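You operate a simulated robot arm through the tools that you are given. There is no shell and no other tool. Be economical: measure what you need, move in short steps, check, and stop when the job is done.

You run a simulated two-armed robot. Do the job below in one go: nothing can be reset, and whatever is moved stays where it is left.

TASK
Put two of the yellow packs from the grey bench top on the flat carton with a red bar. Open the green-edged bench door, take the green bottle on the grey bench top and put it away on the green-edged bench cupboard shelf, then shut the door. Take the lid off the white-lid jar and lay it down on the grey bench top. Put the second bench back green tape strip on the brown-edged table top away on the low top from the left of the second film bench. Open the grey bench right drawer, take the first bench front green tape strip and leave it inside, then shut the drawer. Take the white paper roll and leave it on top of the orange tape roll. Take the blue clip and put it on top of the yellow block. Lift the bin cover open. Do these in any order. Set down upright: green bottle, white paper roll.
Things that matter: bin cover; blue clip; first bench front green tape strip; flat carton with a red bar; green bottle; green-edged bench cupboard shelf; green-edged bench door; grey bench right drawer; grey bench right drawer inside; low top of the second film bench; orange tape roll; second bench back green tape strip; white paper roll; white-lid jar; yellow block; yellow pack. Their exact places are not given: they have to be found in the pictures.

It is judged by the outcome, as a careful person would: the job done as asked, and still so three seconds after it is handed in. It fails if anything else is knocked over, pushed out of place, dropped, spilled or broken. A push-on lid holds only when it is set on centred and level and pressed home; a screw cap is set on level and turned clockwise until tight.

THE ROBOT
Two 7-joint arms with two-finger parallel grippers on one trunk, on a base that drives. Base frame: it is fixed to the floor where the robot stands at the start and does not move with it; the origin is under the middle of the robot, x ahead of it, y to its left, z up; the surface under the hand at the start is at about z = 800. Units: mm, rad, N and s.
The left shoulder is at the start at [60, 143, 926], the right one opposite. With the tool pointing down near the work surface each hand reaches from about 320 to 740 mm from the robot's upright axis, wherever it stands, measured 20 degrees to its own side. Places, roughly: bin cover [6100, -4200, 900]; blue clip (8x3x3 cm) [3600, -6400, 800]; first bench front green tape strip (9x4x2 cm) [3800, -4200, 800]; flat carton with a red bar (27x21x2 cm) [600, -400, 800]; green bottle (7x7x18 cm) [1100, 0, 900]; green-edged bench cupboard shelf [-2500, -2000, 400]; green-edged bench door [-2200, -2000, 400]; grey bench right drawer [1000, -100, 700]; grey bench right drawer inside [1000, -100, 600]; low top of the second film bench (20x59 cm) [4200, 1460, 600]; orange tape roll (10x10x5 cm) [3500, -4200, 800]; second bench back green tape strip (9x4x2 cm) [3300, -4100, 800]; white paper roll (8x8x11 cm) [4200, -4000, 400]; white-lid jar (10x10x10 cm) [1100, -200, 800]; yellow block (9x8x4 cm) [3100, -6500, 800]; yellow pack (6x4x2 cm) [1000, 100, 800]; yellow pack (8x4x2 cm) [700, 0, 800]; yellow pack (9x4x2 cm) [500, -100, 800]. Payload 1.57 kg a hand.
The tool frame of a hand sits at the grasp point between the pads (the TCP): z along the fingers, y along the line on which they close. The tips reach 30 mm beyond it. The gripper opens to 110 mm. The fingers are 24 mm wide and 12 mm thick; the gripper's body (48 by 112 mm) begins 78 mm behind the TCP.
Orientation is told as [roll, pitch, yaw] about the base's x, y, z axes, in that order, counted from this pose: with the fingers straight down and closing along the base's y, the tool's x points along the base's -x, its y along +y and its z along -z.

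THE INTERFACE
- The arms move only by the tool jog_arm. It takes "left_moves", "right_moves" or both (then of equal length, played together; a hand with none holds still); each is a list of rows, each a list of 3 entries, a list of its own where there are three numbers: the gripper command, from -1 (fully open) to 1 (shut), values between in proportion, then the shift along the base's x, y, z in cm, then the turn, a rotation vector about the base's x, y, z in rad. In form: [[grip, [x, y, z], [rx, ry, rz]], ...]. A call has 1 to 12 rows; each row shifts and turns the commanded pose from where the row before left it. A row lasts 0.2 s, in which the tool goes at most 50 mm and 0.15 rad; a call with a longer step from one row to the next is refused whole, and so is a gripper value outside its range. Where a pose cannot be reached the arm comes as near as it can. A force on the tool above 40 N (or 10 N above the force at the start of the call, whichever is more), or a blocked arm, ends the call early, and 0.2 s more pass. Each finger travels about 45 mm/s and halts on what it meets, pressing with about 23 N; the grip force reading is that of the motor and also rises with nothing between the fingers. The clock runs only during rows and for 0.2 s after the last one: add rows that do not move to give the fingers time. It gives the time, the measured TCP pose, the force on the tool (base axes), the opening and the grip force at its end, in the units of the frame above (readings bear some noise), with the torque about the TCP (base axes, N m) and any sound that the robot's microphone picked up.
- Cameras (640 x 400 px; columns grow to the right, rows downward): "scene" is now at [62, 0.4, 1531.6]; the picture's right is [-0.04, -1.00, 0.00], its down [-0.76, 0.03, -0.65] and it looks along [0.65, -0.02, -0.76] (base axes); focal length 287 px, centre (320, 200). "left" rides on the left gripper at [70, -16, -141] in its tool frame; the picture's right is [0.23, 0.97, 0.00], its down [-0.85, 0.20, -0.48] and it looks along [-0.47, 0.11, 0.88] (tool axes); focal length 222 px, centre (320, 200). "right" rides on the right gripper at [70, 16, -141] in its tool frame; the picture's right is [-0.23, 0.97, 0.00], its down [-0.86, -0.20, -0.48] and it looks along [-0.47, -0.11, 0.88] (tool axes); focal length 222 px, centre (320, 200).
- snapshot(camera): a new picture of that camera. The clock stands still meanwhile.
- lift_body(by): slides the trunk up (or, below 0, down) by that many mm; the arms and the scene camera ride with it, the base frame stays. It gives what a move gives, with no picture.
- base_move(legs): drives the robot by 1 to 6 legs, each [ahead, left, turn to the left] in mm, mm and rad, along the robot's own axes; the way and the turn of a leg run together, so that a leg with both is an arc; at most 1500 mm and 3.142 rad a leg. The arms and the cameras ride along, it lands a little off, and it stops where it bumps. It gives what a move gives.
- aim_head(pan, tilt): turns the head with the scene camera to pan (to the left, within 1.501 rad either way) and tilt (down, from -0.506 to 1.204), counted from straight ahead of the robot. It gives what a move gives.
- probe_pixels(camera, pixels): for up to 12 pixels [column, row] of the newest picture of that camera ("zoom" is the newest enlarged one), the place [x, y, z] in the base frame of the surface seen there, good to about 2 mm, but the place of the scene camera against the robot may be out by one fixed shift of up to 18 mm in any direction. The clock stands still meanwhile.
- zoom(camera, box): a new picture of the part [left, top, right, bottom] of that camera's present view, enlarged. The clock stands still meanwhile.
- sign_off(): hands the job in; it is judged then, once.

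Work in short steps. Measure before you move; look again where a grasp or a placing could have gone wrong, and mend it. You have 350 turns and 280 pictures in all, those below and enlarged ones among them. Open the grippers and draw the arms clear of the work before you hand the job in, unless the task says otherwise; then end with one line.

The tools are called after "Emit:" as a command line: name --argument value ..., lists and objects as JSON in quotes. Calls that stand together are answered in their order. jog_arm: Moves the arms, as the interface text tells. Its arguments: {"type":"object","properties":{"left_moves":{"type":"array","items":{"type":"array"}},"right_moves":{"type":"array","items":{"type":"array"}}},"required":[]} The other tools are called the same way: lift_body (by) slides the trunk up or down; base_move (legs) drives the base; aim_head (pan, tilt) turns the head that bears the scene camera; snapshot (camera) takes a picture; probe_pixels (camera, pixels) gives the place of the surface under pixels of a picture; zoom (camera, box) takes an enlarged picture of a part of a camera's view; sign_off () hands the job in.

At the start:

```text
t: 0.0
left_position: [496.1, 176.5, 1096.2]
left_tcp_rot: [0.002, 0.001, 0.0]
left_force: [-0.7, 0.1, 0.7]
left_ft_torque: [-0.02, -0.03, 0.0]
left_gripper_width: 109.9
left_grip_force: 0.2
right_position: [416.9, -198.4, 1008.9]
right_tcp_rot: [-0.001, 0.001, -0.001]
right_force: [-0.9, -0.1, -1.1]
right_ft_torque: [0.03, -0.01, -0.02]
right_gripper_width: 110.3
right_grip_force: 0.1
trunk travel left (down, up): [-525.0, 65.0]
robot x, y, heading: [-1.1, -0.3, -0.002]
head pan, tilt: [-0.035, 0.864]
```

scene: 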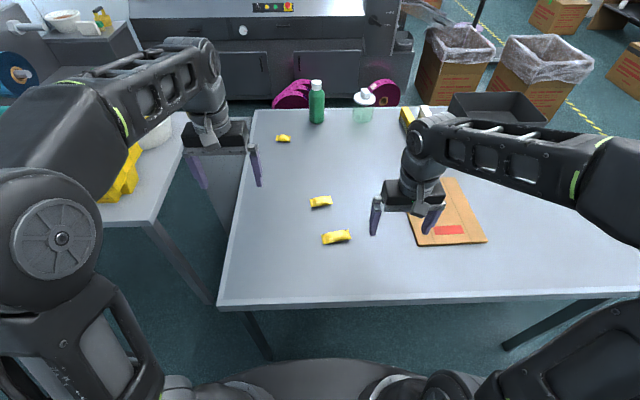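
right: 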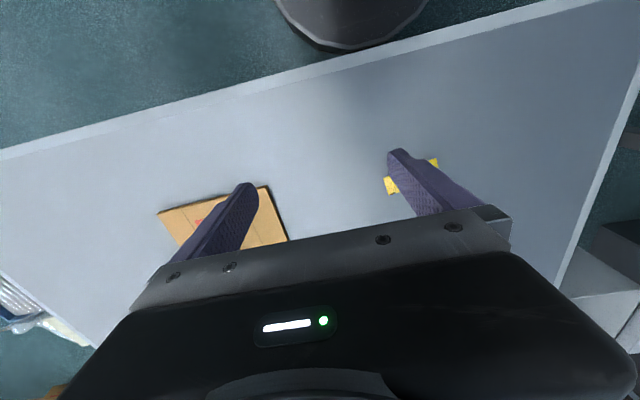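
left: 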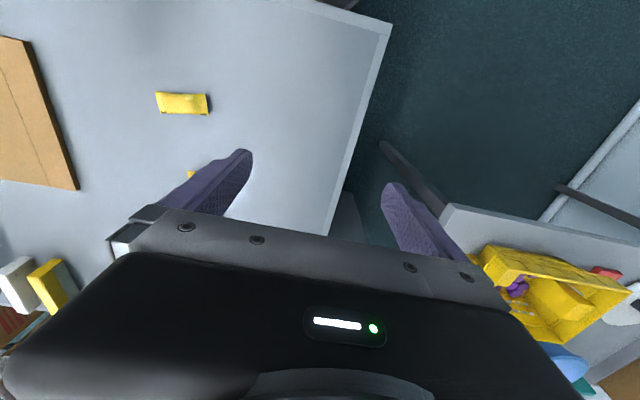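

The scene shows yellow packs at (283,138), (320,202), (337,237), carton at (450,225), bottle (317,105), jar (363,105). I probe them.

Emit:
probe_pixels --camera "scene" --pixels '[[283, 138], [310, 203], [331, 201], [324, 239], [349, 235], [337, 237], [449, 229], [440, 200], [317, 85], [317, 105], [364, 95], [363, 115]]'

Emit:
zoom --camera "scene" --box '[240, 70, 560, 270]'

```text
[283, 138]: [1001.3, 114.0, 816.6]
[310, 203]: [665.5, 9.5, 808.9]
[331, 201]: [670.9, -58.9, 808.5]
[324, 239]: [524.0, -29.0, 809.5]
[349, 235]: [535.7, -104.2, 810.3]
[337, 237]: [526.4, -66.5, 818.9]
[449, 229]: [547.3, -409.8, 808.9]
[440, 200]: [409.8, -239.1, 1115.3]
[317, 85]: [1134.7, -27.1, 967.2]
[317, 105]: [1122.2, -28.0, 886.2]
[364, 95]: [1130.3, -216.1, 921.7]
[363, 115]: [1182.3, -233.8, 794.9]
```

```text
2.00 times, centred on (400, 170) of scene
```

zoom: 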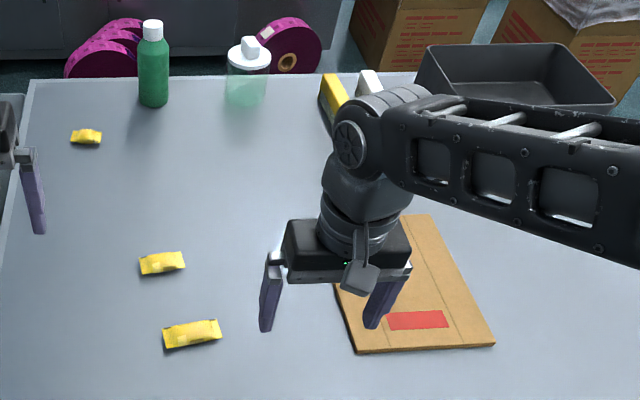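

I compare the same spots with wrist cameras to find the scene camera's shift.

Emit:
probe_pixels --camera "left" --pixels '[[182, 103], [157, 98], [207, 103], [391, 26], [15, 60], [75, 188]]'

Emit:
probe_pixels --camera "right" --pixels '[[390, 186], [434, 163], [268, 187], [160, 212], [199, 223], [286, 238]]'

Emit:
probe_pixels --camera "scene" --pixels '[[219, 306], [487, 242], [418, 245], [374, 232], [425, 232], [300, 280], [458, 179], [252, 109]]'

```text
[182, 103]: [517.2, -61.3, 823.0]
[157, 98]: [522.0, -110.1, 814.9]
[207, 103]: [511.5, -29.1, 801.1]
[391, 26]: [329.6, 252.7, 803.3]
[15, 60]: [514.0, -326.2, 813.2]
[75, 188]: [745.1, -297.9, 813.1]
```

```text
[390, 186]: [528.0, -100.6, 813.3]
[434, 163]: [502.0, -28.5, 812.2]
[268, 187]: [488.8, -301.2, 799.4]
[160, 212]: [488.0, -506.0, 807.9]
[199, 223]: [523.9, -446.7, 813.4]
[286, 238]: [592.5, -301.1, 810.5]
```

```text
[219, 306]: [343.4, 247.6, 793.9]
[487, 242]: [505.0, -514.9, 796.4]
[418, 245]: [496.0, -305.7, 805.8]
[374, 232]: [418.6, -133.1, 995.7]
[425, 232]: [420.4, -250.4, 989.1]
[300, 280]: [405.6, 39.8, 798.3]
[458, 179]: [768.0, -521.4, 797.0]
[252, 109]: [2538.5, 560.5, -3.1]
```

Scene camera offset is about (+10,-4,-4). Pack A is centred near (520,-65), long axis along y; carton x 489–760, y -301..-510. I turn the right hand and bring it above pack A.

Emit:
jog_arm --right_moves '[[-1, [1, 1.3, -1], [0, 0, -0.141]], [-1, [1, 1.3, -1], [0, 0, -0.141]], [-1, [1, 1.3, -1], [0, 0, -0.141]], [-1, [1, 1.3, -1], [0, 0, -0.141]], [-1, [1, 1.3, -1], [0, 0, -0.141]], [-1, [1, 1.3, -1], [0, 0, -0.141]], [-1, [1, 1.3, -1], [0, 0, -0.141]], [-1, [1, 1.3, -1], [0, 0, -0.141]], [-1, [1, 1.3, -1], [0, 0, -0.141]], [-1, [1.3, 1.6, -1], [0, 0, -0.141]], [-1, [0, 0, 0], [0, 0, 0]]]'

Emit:
snapshot --camera "right"

Emit:
snapshot --camera "scene"

```text
t: 2.4
left_position: [496.6, 176.4, 1095.3]
left_tcp_rot: [0.0, -0.001, 0.0]
left_force: [0.2, 0.1, -0.2]
left_ft_torque: [0.0, 0.0, 0.03]
left_gripper_width: 110.0
left_grip_force: 0.1
right_position: [519.0, -64.7, 907.7]
right_tcp_rot: [0.0, 0.0, -1.411]
right_force: [-0.6, 0.0, -0.2]
right_ft_torque: [-0.01, -0.01, 0.04]
right_gripper_width: 110.0
right_grip_force: 0.1
trunk travel left (down, up): [-525.0, 65.0]
robot x, y, heading: [0.1, 0.3, 0.002]
head pan, tilt: [-0.035, 0.864]
```

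```text
275 pictures are left
```

right: 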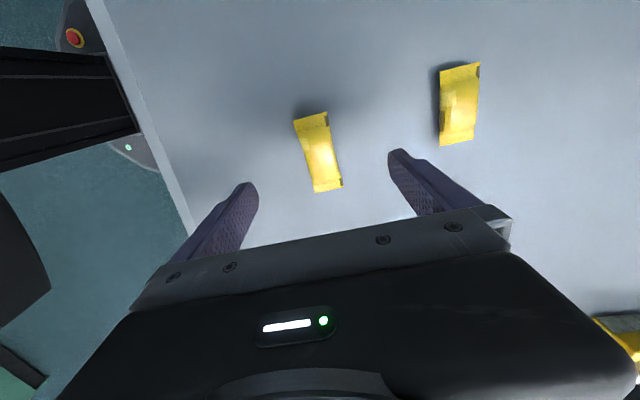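

```text
274 pictures are left
```

scene: 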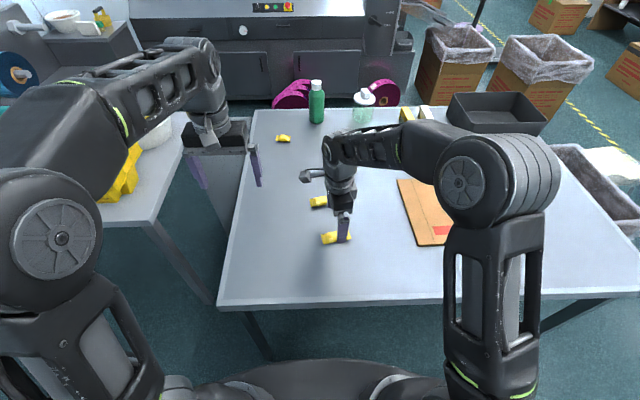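

The packs are visible at (318,152) and (459,104) in the right view. I probe them.

Emit:
probe_pixels --camera "right" --pixels '[[318, 152], [311, 116], [327, 188], [459, 104], [460, 66], [458, 143], [360, 60]]'

```text
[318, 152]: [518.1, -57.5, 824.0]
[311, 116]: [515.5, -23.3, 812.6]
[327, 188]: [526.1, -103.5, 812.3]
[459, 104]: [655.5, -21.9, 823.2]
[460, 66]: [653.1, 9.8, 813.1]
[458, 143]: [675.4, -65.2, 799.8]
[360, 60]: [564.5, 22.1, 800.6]
```

Centre of pack A is (520,-62). Descend, grip, lift.

Emit:
jog_arm --right_moves '[[-0.3, [0.1, 0.2, -2.5], [0, 0, 0]], [-0.3, [0, 0, -2.5], [0, 0, 0]], [-0.3, [0, 0, -2.3], [0, 0, 0]], [1, [0, 0, 0], [0, 0, 0]], [1, [0, 0, 0], [0, 0, 0]], [1, [0, 0, 0], [0, 0, 0]], [1, [0, 0, 0], [0, 0, 0]], [1, [0, 0, 0], [0, 0, 0]], [1, [0, 0, 3], [0, 0, 0]], [1, [0, 0, 3], [0, 0, 0]]]'

Emit:
snapshot --camera "right"

```text
t: 4.6
left_position: [496.7, 176.6, 1095.3]
left_tcp_rot: [0.0, 0.001, 0.0]
left_force: [0.0, -0.6, 0.1]
left_ft_torque: [0.03, 0.01, 0.0]
left_gripper_width: 110.1
left_grip_force: 0.0
right_position: [520.4, -62.2, 894.5]
right_tcp_rot: [0.001, 0.0, -1.41]
right_force: [-0.2, -0.9, -0.1]
right_ft_torque: [-0.01, 0.03, -0.03]
right_gripper_width: 32.8
right_grip_force: 22.9
trunk travel left (down, up): [-525.0, 65.0]
robot x, y, heading: [-1.4, 1.5, -0.002]
head pan, tilt: [-0.035, 0.864]
```

```text
273 pictures are left
```

right: 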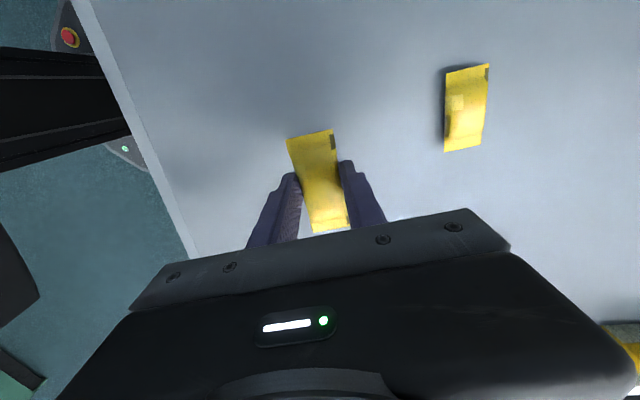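

Pack A held (32.8 mm). Carry to (560,-400) over the carton and lower it.

Emit:
jog_arm --right_moves '[[1, [0.5, -4.2, 0], [0, 0, 0]], [1, [0.5, -4.2, 0], [0, 0, 0]], [1, [0.5, -4.2, 0], [0, 0, 0]], [1, [0.5, -4.2, 0], [0, 0, 0]], [1, [0.5, -4.2, 0], [0, 0, 0]], [1, [0.5, -4.2, 0], [0, 0, 0]], [1, [0.5, -4.2, 0], [0, 0, 0]], [1, [0.5, -4.4, 0], [0, 0, 0]], [1, [0, 0, 0], [0, 0, 0]]]'

Emit:
snapshot --camera "right"

```text
t: 6.6
left_position: [497.3, 177.3, 1096.4]
left_tcp_rot: [-0.001, 0.0, 0.0]
left_force: [-0.8, 1.1, -0.6]
left_ft_torque: [0.02, -0.01, 0.0]
left_gripper_width: 110.0
left_grip_force: 0.1
right_position: [561.6, -400.9, 893.7]
right_tcp_rot: [-0.001, 0.001, -1.411]
right_force: [-0.1, -0.7, 0.2]
right_ft_torque: [0.01, 0.0, -0.01]
right_gripper_width: 32.7
right_grip_force: 23.5
trunk travel left (down, up): [-525.0, 65.0]
robot x, y, heading: [4.9, -0.5, 0.003]
head pan, tilt: [-0.035, 0.864]
```

```text
272 pictures are left
```

right: 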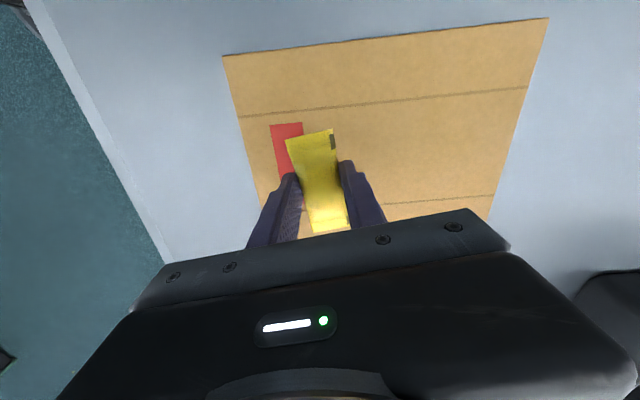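

Over the carton. Lower, release, lift.

Emit:
jog_arm --right_moves '[[1, [0, 0, -2.5], [0, 0, 0]], [1, [0, 0, -2.1], [0, 0, 0]], [1, [0, 0, 0], [0, 0, 0]], [0.1, [0, 0, 0], [0, 0, 0]], [0.1, [0, 0, 0], [0, 0, 0]], [0.1, [0, 0, 0], [0, 0, 0]], [0, [0, 0, 3], [0, 0, 0]], [0, [0, 0, 3], [0, 0, 0]], [-0.3, [1, 4.5, 0], [0, 0, 0]], [-0.3, [1, 4.5, 0], [0, 0, 0]], [-0.3, [1, 4.5, 0], [0, 0, 0]], [-0.3, [1, 4.5, 0], [0, 0, 0]]]'

Emit:
jog_arm --right_moves '[[-0.3, [1.4, 4.5, 0], [0, 0, 0]], [-0.3, [1.4, 4.5, 0], [0, 0, -0.08]], [-0.3, [1.4, 4.5, 0], [0, 0, 0]], [-0.3, [1.4, 4.5, 0], [0, 0, 0]], [-0.3, [0, 1.5, 0], [0, 0, 0]], [-0.3, [0, 0, 0], [0, 0, 0]]]'

Emit:
snapshot --camera "right"

Emit:
zoom --camera "scene" --box '[240, 70, 560, 270]'

```text
t: 9.2
left_position: [497.1, 177.7, 1095.4]
left_tcp_rot: [0.0, 0.0, 0.001]
left_force: [-1.2, 0.0, -0.1]
left_ft_torque: [0.04, -0.03, 0.0]
left_gripper_width: 109.9
left_grip_force: 0.0
right_position: [597.2, -218.5, 908.3]
right_tcp_rot: [-0.003, -0.001, -1.411]
right_force: [0.2, -0.5, -0.2]
right_ft_torque: [0.01, -0.01, -0.02]
right_gripper_width: 71.3
right_grip_force: 0.1
trunk travel left (down, up): [-525.0, 65.0]
robot x, y, heading: [3.4, -1.8, -0.001]
head pan, tilt: [-0.035, 0.864]
```

```text
t: 10.6
left_position: [496.0, 177.0, 1096.1]
left_tcp_rot: [0.0, 0.002, 0.0]
left_force: [0.3, 1.0, 0.6]
left_ft_torque: [0.02, 0.03, 0.03]
left_gripper_width: 110.0
left_grip_force: 0.1
right_position: [655.7, -24.4, 911.8]
right_tcp_rot: [0.0, -0.001, -1.491]
right_force: [0.2, -0.2, 0.8]
right_ft_torque: [-0.04, -0.03, -0.03]
right_gripper_width: 71.7
right_grip_force: 0.1
trunk travel left (down, up): [-525.0, 65.0]
robot x, y, heading: [2.6, -0.8, 0.001]
head pan, tilt: [-0.035, 0.864]
```

```text
271 pictures are left
```

right: 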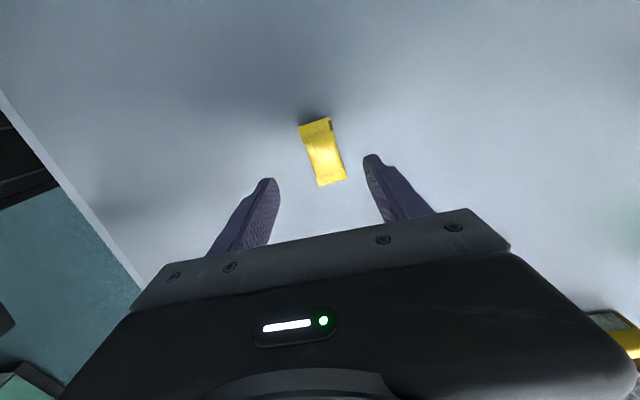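

```text
2.00 times, centred on (400, 170) of scene
```

zoom: 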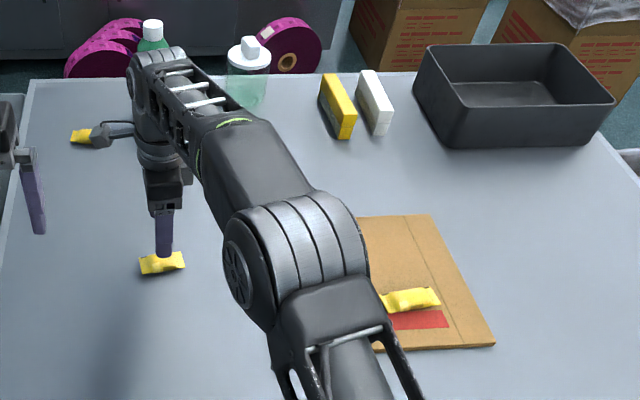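

Pack A lies on the carton; pack B is between the fingers. Descend, grip, lift, carry.

Emit:
jog_arm --right_moves '[[-0.3, [0.15, 0.1, -2.6], [0, 0, 0]], [-0.3, [0, 0, -2.6], [0, 0, 0]], [-0.3, [0, 0, -2.6], [0, 0, 0]], [1, [0, 0, 0], [0, 0, 0]], [1, [0, 0, 0], [0, 0, 0]], [1, [0, 0, 0], [0, 0, 0]], [1, [0, 0, 0], [0, 0, 0]], [1, [0, 0, 0], [0, 0, 0]], [1, [0, 0, 3], [0, 0, 0]], [1, [0, 0, 3], [0, 0, 0]]]'

Emit:
jog_arm --right_moves '[[1, [0.2, -4.7, 0], [0, 0, 0]], [1, [0.2, -4.7, 0], [0, 0, 0]], [1, [0.2, -4.7, 0], [0, 0, 0]], [1, [0.2, -4.7, 0], [0, 0, 0]], [1, [0.2, -4.7, 0], [0, 0, 0]], [1, [0.2, -4.7, 0], [0, 0, 0]], [1, [0.2, -4.7, 0], [0, 0, 0]], [1, [0.2, -4.7, 0], [0, 0, 0]], [1, [0, 0, 0], [0, 0, 0]]]'

Emit:
snapshot --camera "right"

```text
t: 12.8
left_position: [496.6, 177.0, 1095.1]
left_tcp_rot: [0.0, 0.0, 0.0]
left_force: [-0.5, -0.4, 0.7]
left_ft_torque: [0.0, 0.01, -0.02]
left_gripper_width: 110.0
left_grip_force: 0.0
right_position: [658.3, -22.6, 889.3]
right_tcp_rot: [0.0, -0.001, -1.489]
right_force: [-0.4, 0.3, 0.0]
right_ft_torque: [0.01, 0.02, 0.0]
right_gripper_width: 32.8
right_grip_force: 23.1
trunk travel left (down, up): [-525.0, 65.0]
robot x, y, heading: [-0.8, -0.9, -0.0]
head pan, tilt: [-0.035, 0.864]
```

```text
t: 14.8
left_position: [497.3, 176.7, 1094.6]
left_tcp_rot: [0.0, -0.002, 0.0]
left_force: [0.1, 0.6, 0.3]
left_ft_torque: [0.03, -0.02, -0.02]
left_gripper_width: 109.7
left_grip_force: 0.1
right_position: [672.9, -377.4, 890.8]
right_tcp_rot: [0.002, -0.003, -1.489]
right_force: [-0.4, 0.2, -0.2]
right_ft_torque: [0.03, 0.0, 0.01]
right_gripper_width: 32.6
right_grip_force: 23.3
right hand out of reach, approached as far as the arm can: row 8
trunk travel left (down, up): [-525.0, 65.0]
robot x, y, heading: [-0.4, -0.5, 0.001]
head pan, tilt: [-0.035, 0.864]
```

```text
269 pictures are left
```

right: 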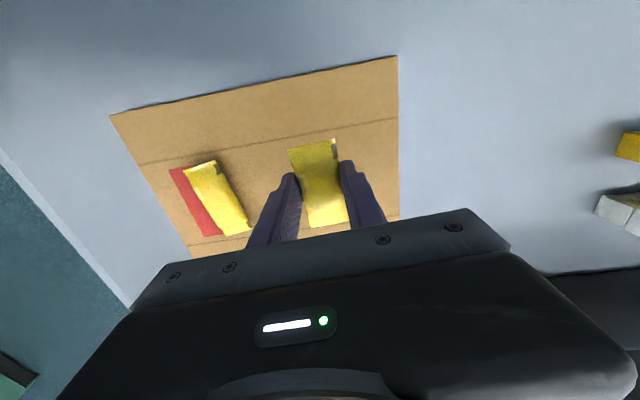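

Pack B is over the carton at the reach limit; pull 2 cm back, lower, release, lift.

Emit:
jog_arm --right_moves '[[1, [-2, 0, 0], [0, 0, 0]], [1, [0, 0, -2.2], [0, 0, 0]], [1, [0, 0, -2.1], [0, 0, 0]], [1, [0, 0, 0], [0, 0, 0]], [0.1, [0, 0, 0], [0, 0, 0]], [0.1, [0, 0, 0], [0, 0, 0]], [0.1, [0, 0, 0], [0, 0, 0]], [0.1, [0, 0, 4], [0, 0, 0]], [0, [0, 0, 4], [0, 0, 0]], [-0.3, [-3, 0, 4], [0, 0, 0]], [-0.3, [-4, 0, 3], [0, 0, 0]]]'

Emit:
snapshot --camera "right"

```text
t: 17.2
left_position: [497.0, 176.5, 1094.4]
left_tcp_rot: [0.001, -0.002, 0.0]
left_force: [-1.1, 0.0, -0.4]
left_ft_torque: [0.01, -0.04, 0.03]
left_gripper_width: 109.8
left_grip_force: 0.0
right_position: [580.3, -374.3, 998.4]
right_tcp_rot: [0.001, -0.002, -1.488]
right_force: [0.7, -0.4, 0.2]
right_ft_torque: [0.02, -0.02, 0.02]
right_gripper_width: 71.8
right_grip_force: 0.0
trunk travel left (down, up): [-525.0, 65.0]
robot x, y, heading: [0.4, -2.5, 0.003]
head pan, tilt: [-0.035, 0.864]
```

```text
268 pictures are left
```

right: 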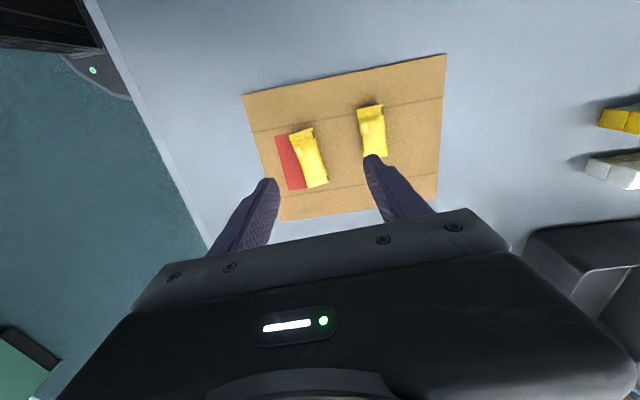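

Both packs lie on the carton. Retract the right hand and survey with the head.

Emit:
jog_arm --right_moves '[[-1, [-4, 2, 3], [0, 0, 0.15]], [-1, [-4, 2, 3], [0, 0, 0.15]], [-1, [-4, 2, 3], [0, 0, 0.15]], [-1, [-4, 2, 0], [0, 0, 0.15]], [-1, [-2, 2, 0], [0, 0, 0.15]], [-1, [0, 0, 0], [0, 0, 0.15]], [-1, [0, 0, 0], [0, 0, 0.15]], [-1, [0, 0, 0], [0, 0, 0.15]], [-1, [0, 0, 0], [0, 0, 0.15]], [-1, [0, 0, 0], [0, 0, 0.138]]]'

Emit:
aim_head --pan 0 --tilt 0.35

Emit:
snapshot --camera "scene"

Emit:
aim_head --pan -1.3 --tilt 0.35

Emit:
snapshot --camera "scene"

Emit:
aim_head --pan 1.3 --tilt 0.35

Emit:
snapshot --camera "scene"

```text
refused: row 1 steps farther than a row can; nothing moved
```

```text
t: 18.1
left_position: [497.8, 176.3, 1095.9]
left_tcp_rot: [0.0, -0.001, -0.002]
left_force: [-0.5, -0.5, 0.1]
left_ft_torque: [0.01, -0.01, 0.03]
left_gripper_width: 109.9
left_grip_force: 0.1
right_position: [583.0, -374.6, 998.0]
right_tcp_rot: [0.001, -0.001, -1.491]
right_force: [0.8, -0.3, 0.3]
right_ft_torque: [-0.02, -0.02, 0.0]
right_gripper_width: 71.4
right_grip_force: 0.0
trunk travel left (down, up): [-525.0, 65.0]
robot x, y, heading: [1.0, -0.0, -0.003]
head pan, tilt: [0.0, 0.351]
```

```text
267 pictures are left
```

scene: 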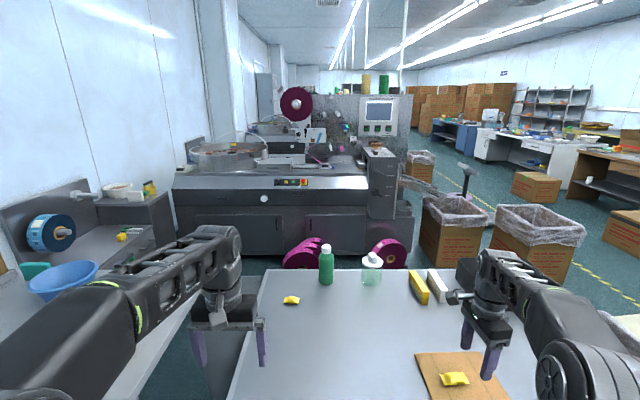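

```text
t: 19.6
left_position: [498.0, 175.7, 1095.3]
left_tcp_rot: [-0.001, 0.002, 0.0]
left_force: [-0.2, 0.6, -0.2]
left_ft_torque: [-0.01, -0.03, 0.0]
left_gripper_width: 110.3
left_grip_force: 0.1
right_position: [581.9, -375.0, 998.1]
right_tcp_rot: [-0.001, -0.001, -1.491]
right_force: [1.0, -0.9, 0.7]
right_ft_torque: [-0.01, 0.0, 0.01]
right_gripper_width: 71.4
right_grip_force: 0.1
trunk travel left (down, up): [-525.0, 65.0]
robot x, y, heading: [-0.9, 3.5, 0.0]
head pan, tilt: [-1.3, 0.351]
```

```text
266 pictures are left
```

scene: 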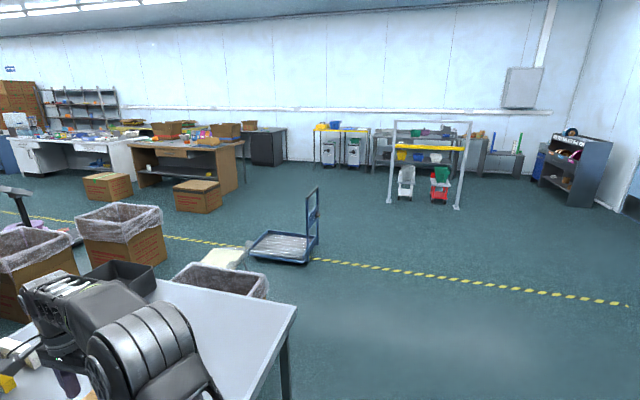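

```text
t: 21.9
left_position: [496.3, 176.2, 1095.9]
left_tcp_rot: [0.0, 0.0, -0.001]
left_force: [0.1, 0.3, 0.5]
left_ft_torque: [0.0, -0.01, 0.0]
left_gripper_width: 109.7
left_grip_force: 0.0
right_position: [582.8, -374.7, 998.0]
right_tcp_rot: [-0.002, -0.001, -1.493]
right_force: [0.5, 0.5, 0.5]
right_ft_torque: [0.0, -0.02, 0.01]
right_gripper_width: 71.2
right_grip_force: 0.0
trunk travel left (down, up): [-525.0, 65.0]
robot x, y, heading: [-0.8, 3.0, 0.003]
head pan, tilt: [1.3, 0.351]
```

```text
265 pictures are left
```

scene: 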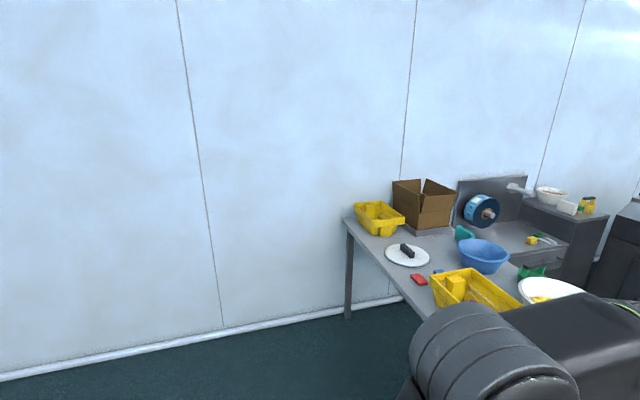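

I look forward with the head to measure the gap behind the bench.

Emit:
aim_head --pan 0 --tilt 0.35

Emit:
jog_arm --right_moves '[[-1, [-3, 2, 2], [0, 0, 0.14]], [-1, [-3, 2, 2], [0, 0, 0.14]], [-1, [-3, 2, 2], [0, 0, 0.14]], [-1, [-3, 2, 2], [0, 0, 0.14]], [-1, [-3, 2, 0], [0, 0, 0.14]], [-1, [-3, 2, 0], [0, 0, 0.14]], [-1, [0, 0, 0], [0, 0, 0.14]], [-1, [0, 0, 0], [0, 0, 0.14]], [-1, [0, 0, 0], [0, 0, 0.14]], [-1, [0, 0, 0], [0, 0, 0.14]], [-1, [0, 0, 0], [0, 0, 0.09]]]'

Emit:
snapshot --camera "scene"

Emit:
probe_pixels --camera "scene" --pixels '[[250, 232], [380, 240], [410, 250], [305, 258], [388, 252], [455, 240], [540, 250], [290, 270], [420, 283], [437, 285], [480, 180], [440, 320]]'

```text
t: 23.4
left_position: [497.1, 176.5, 1094.8]
left_tcp_rot: [-0.001, 0.0, 0.001]
left_force: [0.2, 0.6, -0.3]
left_ft_torque: [-0.03, -0.01, 0.0]
left_gripper_width: 109.9
left_grip_force: 0.0
right_position: [581.4, -375.8, 998.2]
right_tcp_rot: [0.0, 0.0, -1.491]
right_force: [0.0, -1.0, -0.2]
right_ft_torque: [0.0, -0.02, 0.01]
right_gripper_width: 71.5
right_grip_force: 0.0
trunk travel left (down, up): [-525.0, 65.0]
robot x, y, heading: [-1.4, 1.1, 0.0]
head pan, tilt: [0.0, 0.351]
```

```text
t: 25.8
left_position: [497.4, 176.2, 1094.2]
left_tcp_rot: [0.0, 0.0, -0.001]
left_force: [-0.1, -0.5, 0.3]
left_ft_torque: [0.01, 0.0, -0.03]
left_gripper_width: 110.0
left_grip_force: 0.0
right_position: [401.0, -255.7, 1078.1]
right_tcp_rot: [-0.001, 0.0, 0.0]
right_force: [0.5, 0.5, 0.8]
right_ft_torque: [0.01, 0.03, 0.0]
right_gripper_width: 110.1
right_grip_force: 0.1
trunk travel left (down, up): [-525.0, 65.0]
robot x, y, heading: [-2.2, -0.4, 0.001]
head pan, tilt: [0.0, 0.351]
```

```text
264 pictures are left
```

scene: 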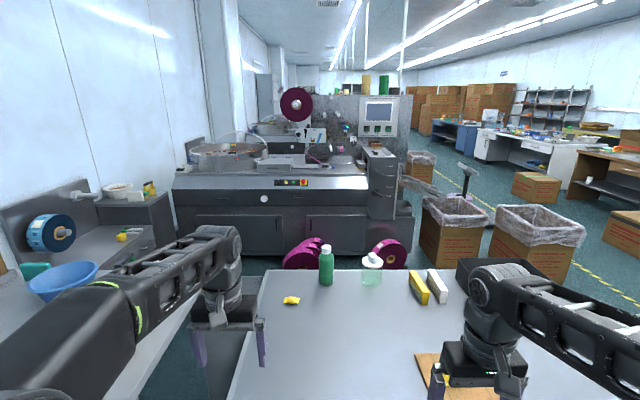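

```text
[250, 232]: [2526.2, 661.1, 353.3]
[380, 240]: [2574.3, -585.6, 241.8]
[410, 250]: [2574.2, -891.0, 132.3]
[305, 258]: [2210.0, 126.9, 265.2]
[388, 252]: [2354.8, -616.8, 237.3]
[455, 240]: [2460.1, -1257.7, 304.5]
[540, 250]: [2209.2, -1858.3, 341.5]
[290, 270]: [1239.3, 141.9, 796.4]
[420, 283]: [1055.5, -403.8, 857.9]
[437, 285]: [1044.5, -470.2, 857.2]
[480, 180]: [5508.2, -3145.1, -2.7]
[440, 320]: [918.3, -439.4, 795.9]
```

I check the right-hand way round the bench.

Emit:
aim_head --pan -0.75 --tilt 0.5

Emit:
snapshot --camera "scene"

```text
t: 26.9
left_position: [497.1, 176.8, 1095.8]
left_tcp_rot: [0.002, -0.002, -0.001]
left_force: [-0.4, -0.2, 0.4]
left_ft_torque: [0.01, -0.02, 0.0]
left_gripper_width: 109.9
left_grip_force: 0.1
right_position: [402.0, -256.9, 1077.9]
right_tcp_rot: [0.001, 0.0, -0.002]
right_force: [-0.4, -0.2, 0.1]
right_ft_torque: [0.03, 0.01, -0.02]
right_gripper_width: 109.9
right_grip_force: 0.0
trunk travel left (down, up): [-525.0, 65.0]
robot x, y, heading: [-0.3, -4.4, 0.001]
head pan, tilt: [-0.75, 0.499]
```

```text
263 pictures are left
```

scene: 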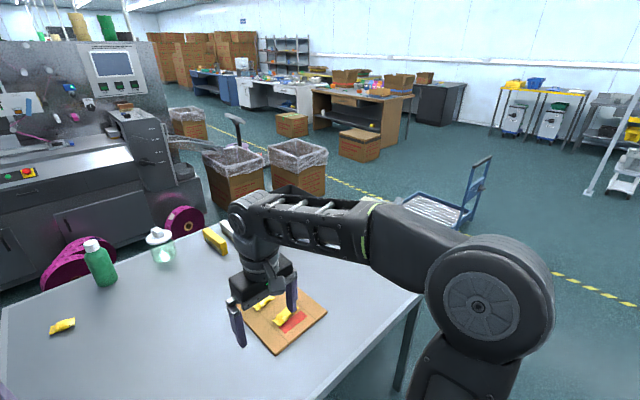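

Emit:
probe_pixels --camera "scene" --pixels '[[240, 190], [268, 180], [300, 175], [320, 180], [355, 205], [390, 203], [440, 225], [415, 300], [230, 117], [185, 225], [370, 150], [450, 330]]'

Emit:
zoom --camera "scene" --box '[140, 60, 480, 270]'

```text
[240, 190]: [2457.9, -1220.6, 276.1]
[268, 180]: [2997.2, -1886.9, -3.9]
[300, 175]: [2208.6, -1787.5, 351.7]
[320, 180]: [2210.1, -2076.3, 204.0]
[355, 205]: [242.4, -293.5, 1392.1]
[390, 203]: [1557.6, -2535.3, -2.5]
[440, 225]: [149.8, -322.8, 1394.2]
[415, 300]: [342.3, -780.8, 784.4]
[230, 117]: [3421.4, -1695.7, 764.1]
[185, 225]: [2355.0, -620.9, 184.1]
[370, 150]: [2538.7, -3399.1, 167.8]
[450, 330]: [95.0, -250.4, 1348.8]
```

```text
1.88 times, centred on (310, 165) of scene
```

zoom: 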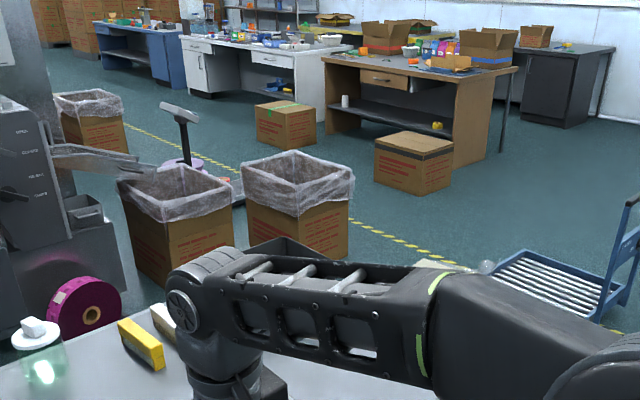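

The path to the right is partly hidden by the arm. I back off a bit and move right to see better.

Emit:
base_move --legs '[[-250, 0, 0], [0, -1200, 0]]'

Emit:
aim_head --pan -0.3 --tilt 0.4

Emit:
snapshot --camera "scene"

Emit:
aim_head --pan -1.4 --tilt 0.4

Emit:
snapshot --camera "scene"

```text
t: 34.4
left_position: [256.1, -1009.7, 1094.9]
left_tcp_rot: [0.0, 0.0, 0.016]
left_force: [0.3, 0.1, 0.2]
left_ft_torque: [0.01, -0.01, 0.03]
left_gripper_width: 110.0
left_grip_force: 0.0
right_position: [167.8, -1443.5, 1078.1]
right_tcp_rot: [0.0, -0.001, 0.017]
right_force: [0.5, 0.5, 0.2]
right_ft_torque: [0.0, 0.03, 0.04]
right_gripper_width: 110.0
right_grip_force: 0.0
trunk travel left (down, up): [-525.0, 65.0]
robot x, y, heading: [-235.5, -1193.1, 0.016]
head pan, tilt: [-0.75, 0.499]
```

```text
t: 35.3
left_position: [256.3, -1009.6, 1096.0]
left_tcp_rot: [-0.001, 0.0, 0.016]
left_force: [0.1, 0.5, 0.1]
left_ft_torque: [-0.01, -0.03, 0.0]
left_gripper_width: 109.9
left_grip_force: 0.0
right_position: [170.3, -1442.8, 1077.9]
right_tcp_rot: [-0.001, 0.0, 0.016]
right_force: [0.3, -0.4, -0.7]
right_ft_torque: [0.0, 0.01, 0.03]
right_gripper_width: 110.0
right_grip_force: 0.1
trunk travel left (down, up): [-525.0, 65.0]
robot x, y, heading: [-237.1, -1189.4, 0.018]
head pan, tilt: [-0.3, 0.4]
```

```text
261 pictures are left
```

scene: 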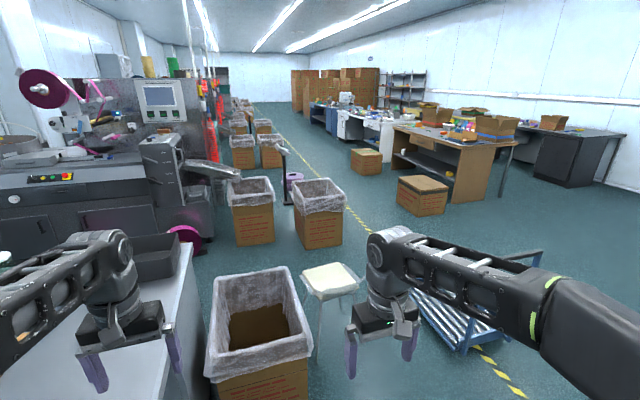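

```text
t: 36.6
left_position: [256.1, -1009.3, 1095.9]
left_tcp_rot: [-0.002, 0.001, 0.015]
left_force: [0.6, -0.3, -0.1]
left_ft_torque: [-0.02, -0.01, 0.0]
left_gripper_width: 109.8
left_grip_force: 0.1
right_position: [167.5, -1444.0, 1078.5]
right_tcp_rot: [0.001, 0.0, 0.014]
right_force: [0.1, 0.4, -0.1]
right_ft_torque: [0.01, 0.0, 0.0]
right_gripper_width: 110.0
right_grip_force: 0.1
trunk travel left (down, up): [-525.0, 65.0]
robot x, y, heading: [-234.0, -1192.8, 0.017]
head pan, tilt: [-1.4, 0.4]
```

```text
260 pictures are left
```

scene: 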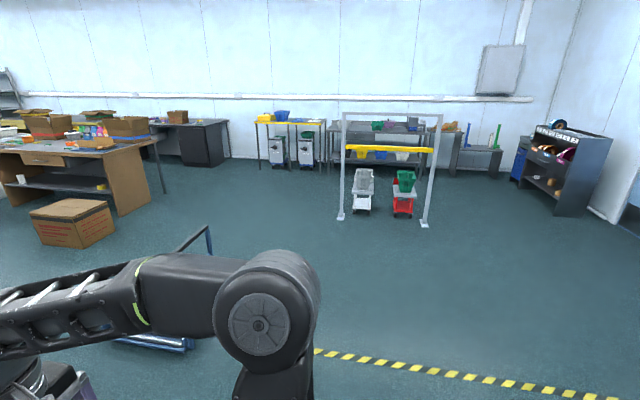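

Emit:
probe_pixels --camera "scene" --pixels '[[90, 246], [38, 240], [112, 215], [163, 192], [60, 150], [100, 152], [165, 345], [190, 345], [205, 255], [340, 216], [425, 226], [215, 165]]'

Emit:
aim_head --pan -0.35 --tilt 0.4

Emit:
snapshot --camera "scene"

Emit:
probe_pixels --camera "scene" --pixels '[[205, 380], [305, 350], [300, 290], [355, 300], [345, 350], [475, 345], [430, 310], [540, 260], [330, 240], [265, 240], [420, 213], [385, 170]]'

```text
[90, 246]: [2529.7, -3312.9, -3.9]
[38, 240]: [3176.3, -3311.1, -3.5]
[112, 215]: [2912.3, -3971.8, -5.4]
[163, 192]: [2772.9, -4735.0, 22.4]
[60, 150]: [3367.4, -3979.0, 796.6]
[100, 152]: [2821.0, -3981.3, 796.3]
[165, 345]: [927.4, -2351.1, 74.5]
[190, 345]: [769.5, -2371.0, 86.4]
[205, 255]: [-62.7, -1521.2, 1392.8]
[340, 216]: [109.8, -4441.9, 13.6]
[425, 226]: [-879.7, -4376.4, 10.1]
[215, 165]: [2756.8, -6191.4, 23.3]
```

```text
t: 37.9
left_position: [256.0, -1008.0, 1095.3]
left_tcp_rot: [-0.001, 0.001, 0.016]
left_force: [-0.1, 0.1, 0.5]
left_ft_torque: [0.0, -0.02, -0.04]
left_gripper_width: 110.0
left_grip_force: 0.0
right_position: [168.0, -1442.2, 1078.3]
right_tcp_rot: [-0.001, -0.001, 0.015]
right_force: [0.7, 0.4, -0.7]
right_ft_torque: [0.0, 0.0, 0.01]
right_gripper_width: 110.0
right_grip_force: 0.0
trunk travel left (down, up): [-525.0, 65.0]
robot x, y, heading: [-241.9, -1190.6, 0.016]
head pan, tilt: [-0.351, 0.4]
```

```text
259 pictures are left
```

scene: 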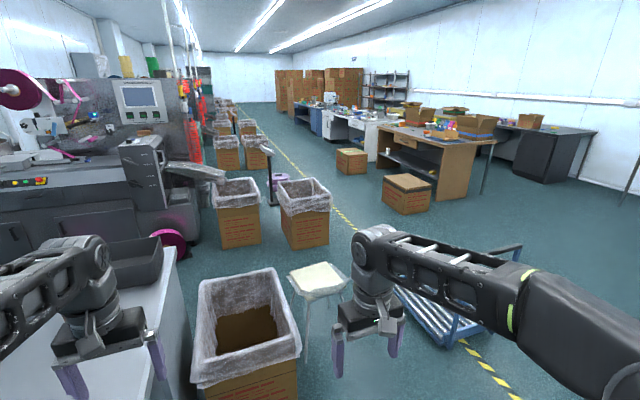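

```text
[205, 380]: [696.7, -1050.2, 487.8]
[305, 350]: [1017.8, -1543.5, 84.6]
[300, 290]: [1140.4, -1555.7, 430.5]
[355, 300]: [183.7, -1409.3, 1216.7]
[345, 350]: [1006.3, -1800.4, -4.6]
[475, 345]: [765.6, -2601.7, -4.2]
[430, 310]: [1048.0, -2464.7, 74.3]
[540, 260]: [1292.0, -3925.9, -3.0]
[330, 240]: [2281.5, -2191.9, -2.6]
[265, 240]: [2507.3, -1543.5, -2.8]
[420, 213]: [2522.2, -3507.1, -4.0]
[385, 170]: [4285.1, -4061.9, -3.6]
```

Table front edge at y≈-3975, a box at x 2530–3180 in front. I drive round the trolley on its south side.

Emit:
base_move --legs '[[0, -1500, 0], [0, -700, -0.016], [1450, 0, 0]]'

Emit:
aim_head --pan 0 --tilt 0.4

Emit:
snapshot --camera "scene"

Emit:
probe_pixels --camera "scene" --pixels '[[320, 300], [100, 250], [200, 230], [250, 200], [330, 200], [420, 260]]'

```text
t: 55.5
left_position: [1737.6, -3251.9, 1095.4]
left_tcp_rot: [0.0, -0.002, -0.035]
left_force: [-0.2, 1.4, -0.5]
left_ft_torque: [-0.04, -0.03, -0.01]
left_gripper_width: 110.0
left_grip_force: 0.0
right_position: [1628.9, -3680.5, 1077.7]
right_tcp_rot: [-0.001, 0.001, -0.034]
right_force: [-0.1, -0.1, 0.9]
right_ft_torque: [0.0, 0.01, -0.01]
right_gripper_width: 109.8
right_grip_force: 0.1
trunk travel left (down, up): [-525.0, 65.0]
robot x, y, heading: [1233.1, -3407.9, -0.036]
head pan, tilt: [-0.351, 0.4]
```

```text
t: 56.4
left_position: [1738.5, -3251.6, 1095.0]
left_tcp_rot: [0.0, 0.0, -0.035]
left_force: [0.3, 0.3, 0.2]
left_ft_torque: [0.02, -0.01, 0.01]
left_gripper_width: 110.0
left_grip_force: 0.1
right_position: [1627.5, -3680.2, 1078.6]
right_tcp_rot: [-0.001, 0.0, -0.034]
right_force: [0.4, -0.1, -0.1]
right_ft_torque: [0.0, -0.01, 0.0]
right_gripper_width: 110.0
right_grip_force: 0.1
trunk travel left (down, up): [-525.0, 65.0]
robot x, y, heading: [1231.8, -3410.8, -0.035]
head pan, tilt: [0.0, 0.4]
```

```text
258 pictures are left
```

scene: 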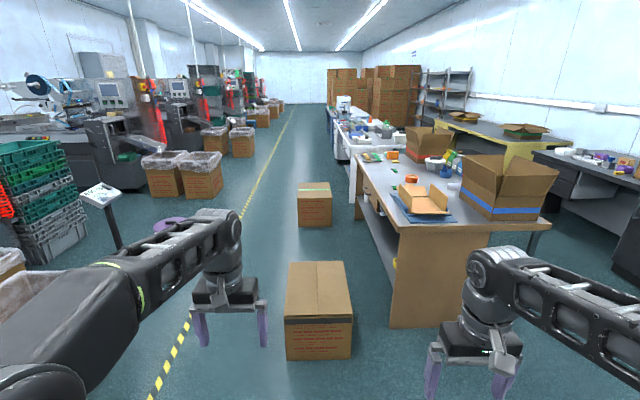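

```text
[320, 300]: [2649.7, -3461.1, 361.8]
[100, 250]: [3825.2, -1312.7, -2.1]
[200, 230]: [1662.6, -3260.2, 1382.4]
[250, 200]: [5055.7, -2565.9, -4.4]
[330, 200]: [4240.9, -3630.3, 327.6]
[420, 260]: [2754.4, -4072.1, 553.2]
```

Working slot between the two boxes (x 3180–4240). Drive along y≈-2800 then turn to face the table.

Emit:
base_move --legs '[[0, 600, 0.035], [1300, 0, 0], [1150, 0, 0], [0, 0, -1.571]]'

Emit:
aim_head --pan 0 --tilt 0.6

Emit:
snapshot --camera "scene"

```text
t: 58.6
left_position: [1743.5, -2922.9, 1095.4]
left_tcp_rot: [0.003, 0.0, -0.01]
left_force: [0.0, -1.1, 0.0]
left_ft_torque: [0.11, 0.02, -0.01]
left_gripper_width: 110.1
left_grip_force: 0.1
right_position: [1641.7, -3354.9, 1077.6]
right_tcp_rot: [0.003, 0.002, -0.007]
right_force: [-0.3, -0.9, -0.6]
right_ft_torque: [0.12, 0.01, -0.03]
right_gripper_width: 109.8
right_grip_force: 0.2
trunk travel left (down, up): [-525.0, 65.0]
robot x, y, heading: [1241.4, -3092.1, -0.015]
head pan, tilt: [0.0, 0.4]
stopped in leg 1: the robot was blocked; the commanded pose is now the measured one
```

```text
t: 59.3
left_position: [1743.3, -2920.6, 1095.5]
left_tcp_rot: [0.0, -0.003, -0.006]
left_force: [0.6, 0.2, -0.9]
left_ft_torque: [0.02, -0.01, 0.03]
left_gripper_width: 109.9
left_grip_force: 0.1
right_position: [1641.7, -3352.6, 1078.2]
right_tcp_rot: [0.0, 0.0, -0.01]
right_force: [1.3, -0.2, 0.3]
right_ft_torque: [0.0, 0.01, 0.02]
right_gripper_width: 110.2
right_grip_force: 0.1
trunk travel left (down, up): [-525.0, 65.0]
robot x, y, heading: [1238.6, -3091.5, -0.012]
head pan, tilt: [0.0, 0.6]
```

```text
257 pictures are left
```

scene: 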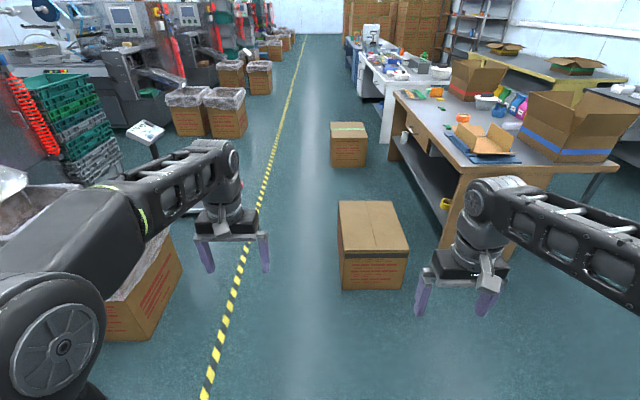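

Bumped something on the left (likely the trolley). I look at it.

Emit:
aim_head --pan 1.4 --tilt 0.7

Emit:
snapshot --camera "scene"

Emit:
probe_pixels --camera "scene" --pixels '[[320, 200], [320, 300], [200, 200], [450, 200], [320, 250], [400, 260]]'

```text
t: 60.8
left_position: [1742.9, -2920.8, 1095.4]
left_tcp_rot: [0.0, -0.002, -0.007]
left_force: [0.3, 0.6, 0.0]
left_ft_torque: [-0.02, 0.02, 0.02]
left_gripper_width: 109.9
left_grip_force: 0.1
right_position: [1641.8, -3352.4, 1079.0]
right_tcp_rot: [0.001, -0.001, -0.008]
right_force: [0.5, 0.3, 0.1]
right_ft_torque: [0.0, 0.01, -0.02]
right_gripper_width: 109.9
right_grip_force: 0.0
trunk travel left (down, up): [-525.0, 65.0]
robot x, y, heading: [1241.6, -3093.2, -0.012]
head pan, tilt: [1.4, 0.7]
```

```text
256 pictures are left
```

scene: 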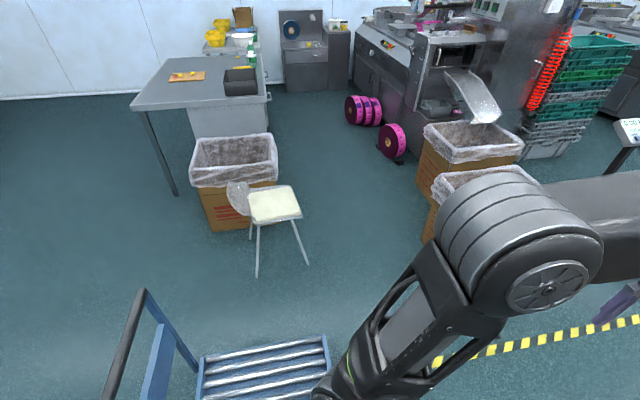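

```text
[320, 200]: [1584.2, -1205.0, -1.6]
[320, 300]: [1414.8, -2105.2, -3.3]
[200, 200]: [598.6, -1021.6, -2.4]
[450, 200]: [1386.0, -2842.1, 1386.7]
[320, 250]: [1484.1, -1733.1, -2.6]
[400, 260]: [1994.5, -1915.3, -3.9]
```

Trolley stands as before (handle side -x). Back off right, then go ahead past it, then left.

Emit:
base_move --legs '[[0, -80, 0.012], [700, 0, 0], [0, 320, 0], [900, 0, 0], [850, 0, 0], [0, 0, -1.571]]'

Emit:
aim_head --pan 0 --tilt 0.6

Emit:
snapshot --camera "scene"

```text
t: 79.3
left_position: [3864.8, -3362.0, 1096.1]
left_tcp_rot: [0.0, -0.003, -1.557]
left_force: [0.0, -0.1, 0.8]
left_ft_torque: [0.0, -0.03, -0.02]
left_gripper_width: 110.2
left_grip_force: 0.0
right_position: [3430.8, -3272.7, 1078.5]
right_tcp_rot: [0.0, 0.001, -1.556]
right_force: [1.3, -0.5, 0.6]
right_ft_torque: [-0.02, -0.01, -0.03]
right_gripper_width: 110.1
right_grip_force: 0.1
trunk travel left (down, up): [-525.0, 65.0]
robot x, y, heading: [3681.6, -2870.7, -1.563]
head pan, tilt: [1.4, 0.7]
```

```text
t: 80.8
left_position: [3865.3, -3362.4, 1094.6]
left_tcp_rot: [-0.001, -0.001, -1.553]
left_force: [-0.7, -0.3, -0.1]
left_ft_torque: [0.01, 0.0, 0.0]
left_gripper_width: 109.9
left_grip_force: 0.1
right_position: [3430.2, -3273.0, 1078.1]
right_tcp_rot: [0.001, 0.001, -1.556]
right_force: [0.0, 0.0, 0.0]
right_ft_torque: [0.02, 0.01, 0.01]
right_gripper_width: 109.8
right_grip_force: 0.0
trunk travel left (down, up): [-525.0, 65.0]
robot x, y, heading: [3686.5, -2867.2, -1.563]
head pan, tilt: [0.0, 0.6]
```

```text
255 pictures are left
```

scene: 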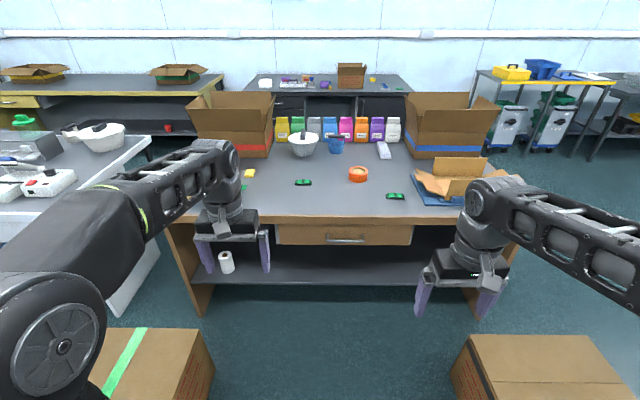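

Emit:
probe_pixels --camera "scene" --pixels '[[303, 183], [396, 197], [244, 187], [358, 170], [358, 179], [226, 253], [226, 270], [195, 340], [455, 360], [320, 215], [320, 282], [260, 282]]'

Emit:
zoom --camera "scene" --box '[190, 110, 450, 290]'

```text
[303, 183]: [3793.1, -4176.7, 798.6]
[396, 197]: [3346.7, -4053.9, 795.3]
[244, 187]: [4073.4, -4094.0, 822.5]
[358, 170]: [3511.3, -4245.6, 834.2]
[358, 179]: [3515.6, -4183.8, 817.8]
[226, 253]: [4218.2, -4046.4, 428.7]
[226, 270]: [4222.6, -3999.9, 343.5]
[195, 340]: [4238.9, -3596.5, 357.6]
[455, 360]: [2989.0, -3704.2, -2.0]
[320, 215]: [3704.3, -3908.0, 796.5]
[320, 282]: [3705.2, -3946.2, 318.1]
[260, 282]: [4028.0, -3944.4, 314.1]
```

```text
2.22 times, centred on (320, 200) of scene
```

zoom: 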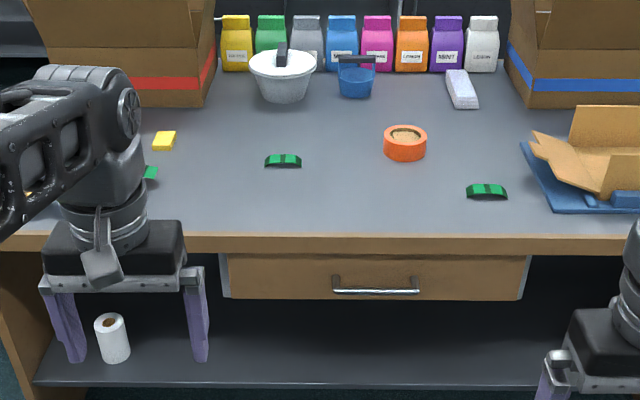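

The roll (226,262) is on the shelf near (4220,-4020), shelf z≈318; strips at (3797,-4167) and (3350,-4044), orange roll (3515,-4205). I drive nearer to (3780,-3300).

Emit:
base_move --legs '[[430, 95, -0.008]]'

Emit:
jog_arm --right_moves '[[-1, [-3, 3, 0], [0, 0, 0]], [-1, [-3, 3, 0], [0, 0, 0]], [-1, [-3, 3, 0], [0, 0, 0]], [-1, [-3, 3, 0], [0, 0, 0]], [-1, [-3, 3, 0], [0, 0, 0]]]' --left_moves '[[-1, [0, 1.5, 0], [-0.12, 0, 0]], [-1, [0, 1.5, 0], [-0.12, 0, 0]], [-1, [0, 1.5, 0], [-0.12, 0, 0]], [-1, [0, 1.5, 0], [-0.12, 0, 0]], [-1, [0, 1.5, 0], [-0.12, 0, 0]]]'

```text
t: 83.5
left_position: [3954.8, -3796.2, 1095.8]
left_tcp_rot: [-0.001, 0.0, -1.567]
left_force: [0.2, 0.0, -0.6]
left_ft_torque: [-0.01, 0.05, -0.02]
left_gripper_width: 110.2
left_grip_force: 0.0
right_position: [3521.6, -3701.0, 1078.7]
right_tcp_rot: [-0.001, -0.001, -1.57]
right_force: [-0.3, -0.1, 0.1]
right_ft_torque: [0.04, -0.01, 0.0]
right_gripper_width: 110.0
right_grip_force: 0.1
trunk travel left (down, up): [-525.0, 65.0]
robot x, y, heading: [3775.1, -3300.1, -1.575]
head pan, tilt: [0.0, 0.6]
```

```text
t: 84.7
left_position: [3954.4, -3720.4, 1095.8]
left_tcp_rot: [-0.001, -0.606, -1.568]
left_force: [0.2, -0.3, 0.0]
left_ft_torque: [-0.03, -0.01, 0.0]
left_gripper_width: 110.2
left_grip_force: 0.1
right_position: [3371.4, -3548.0, 1077.8]
right_tcp_rot: [-0.001, -0.002, -1.57]
right_force: [1.0, -0.5, -0.3]
right_ft_torque: [-0.03, 0.02, 0.03]
right_gripper_width: 109.9
right_grip_force: 0.1
trunk travel left (down, up): [-525.0, 65.0]
robot x, y, heading: [3776.4, -3298.7, -1.57]
head pan, tilt: [0.0, 0.6]
```

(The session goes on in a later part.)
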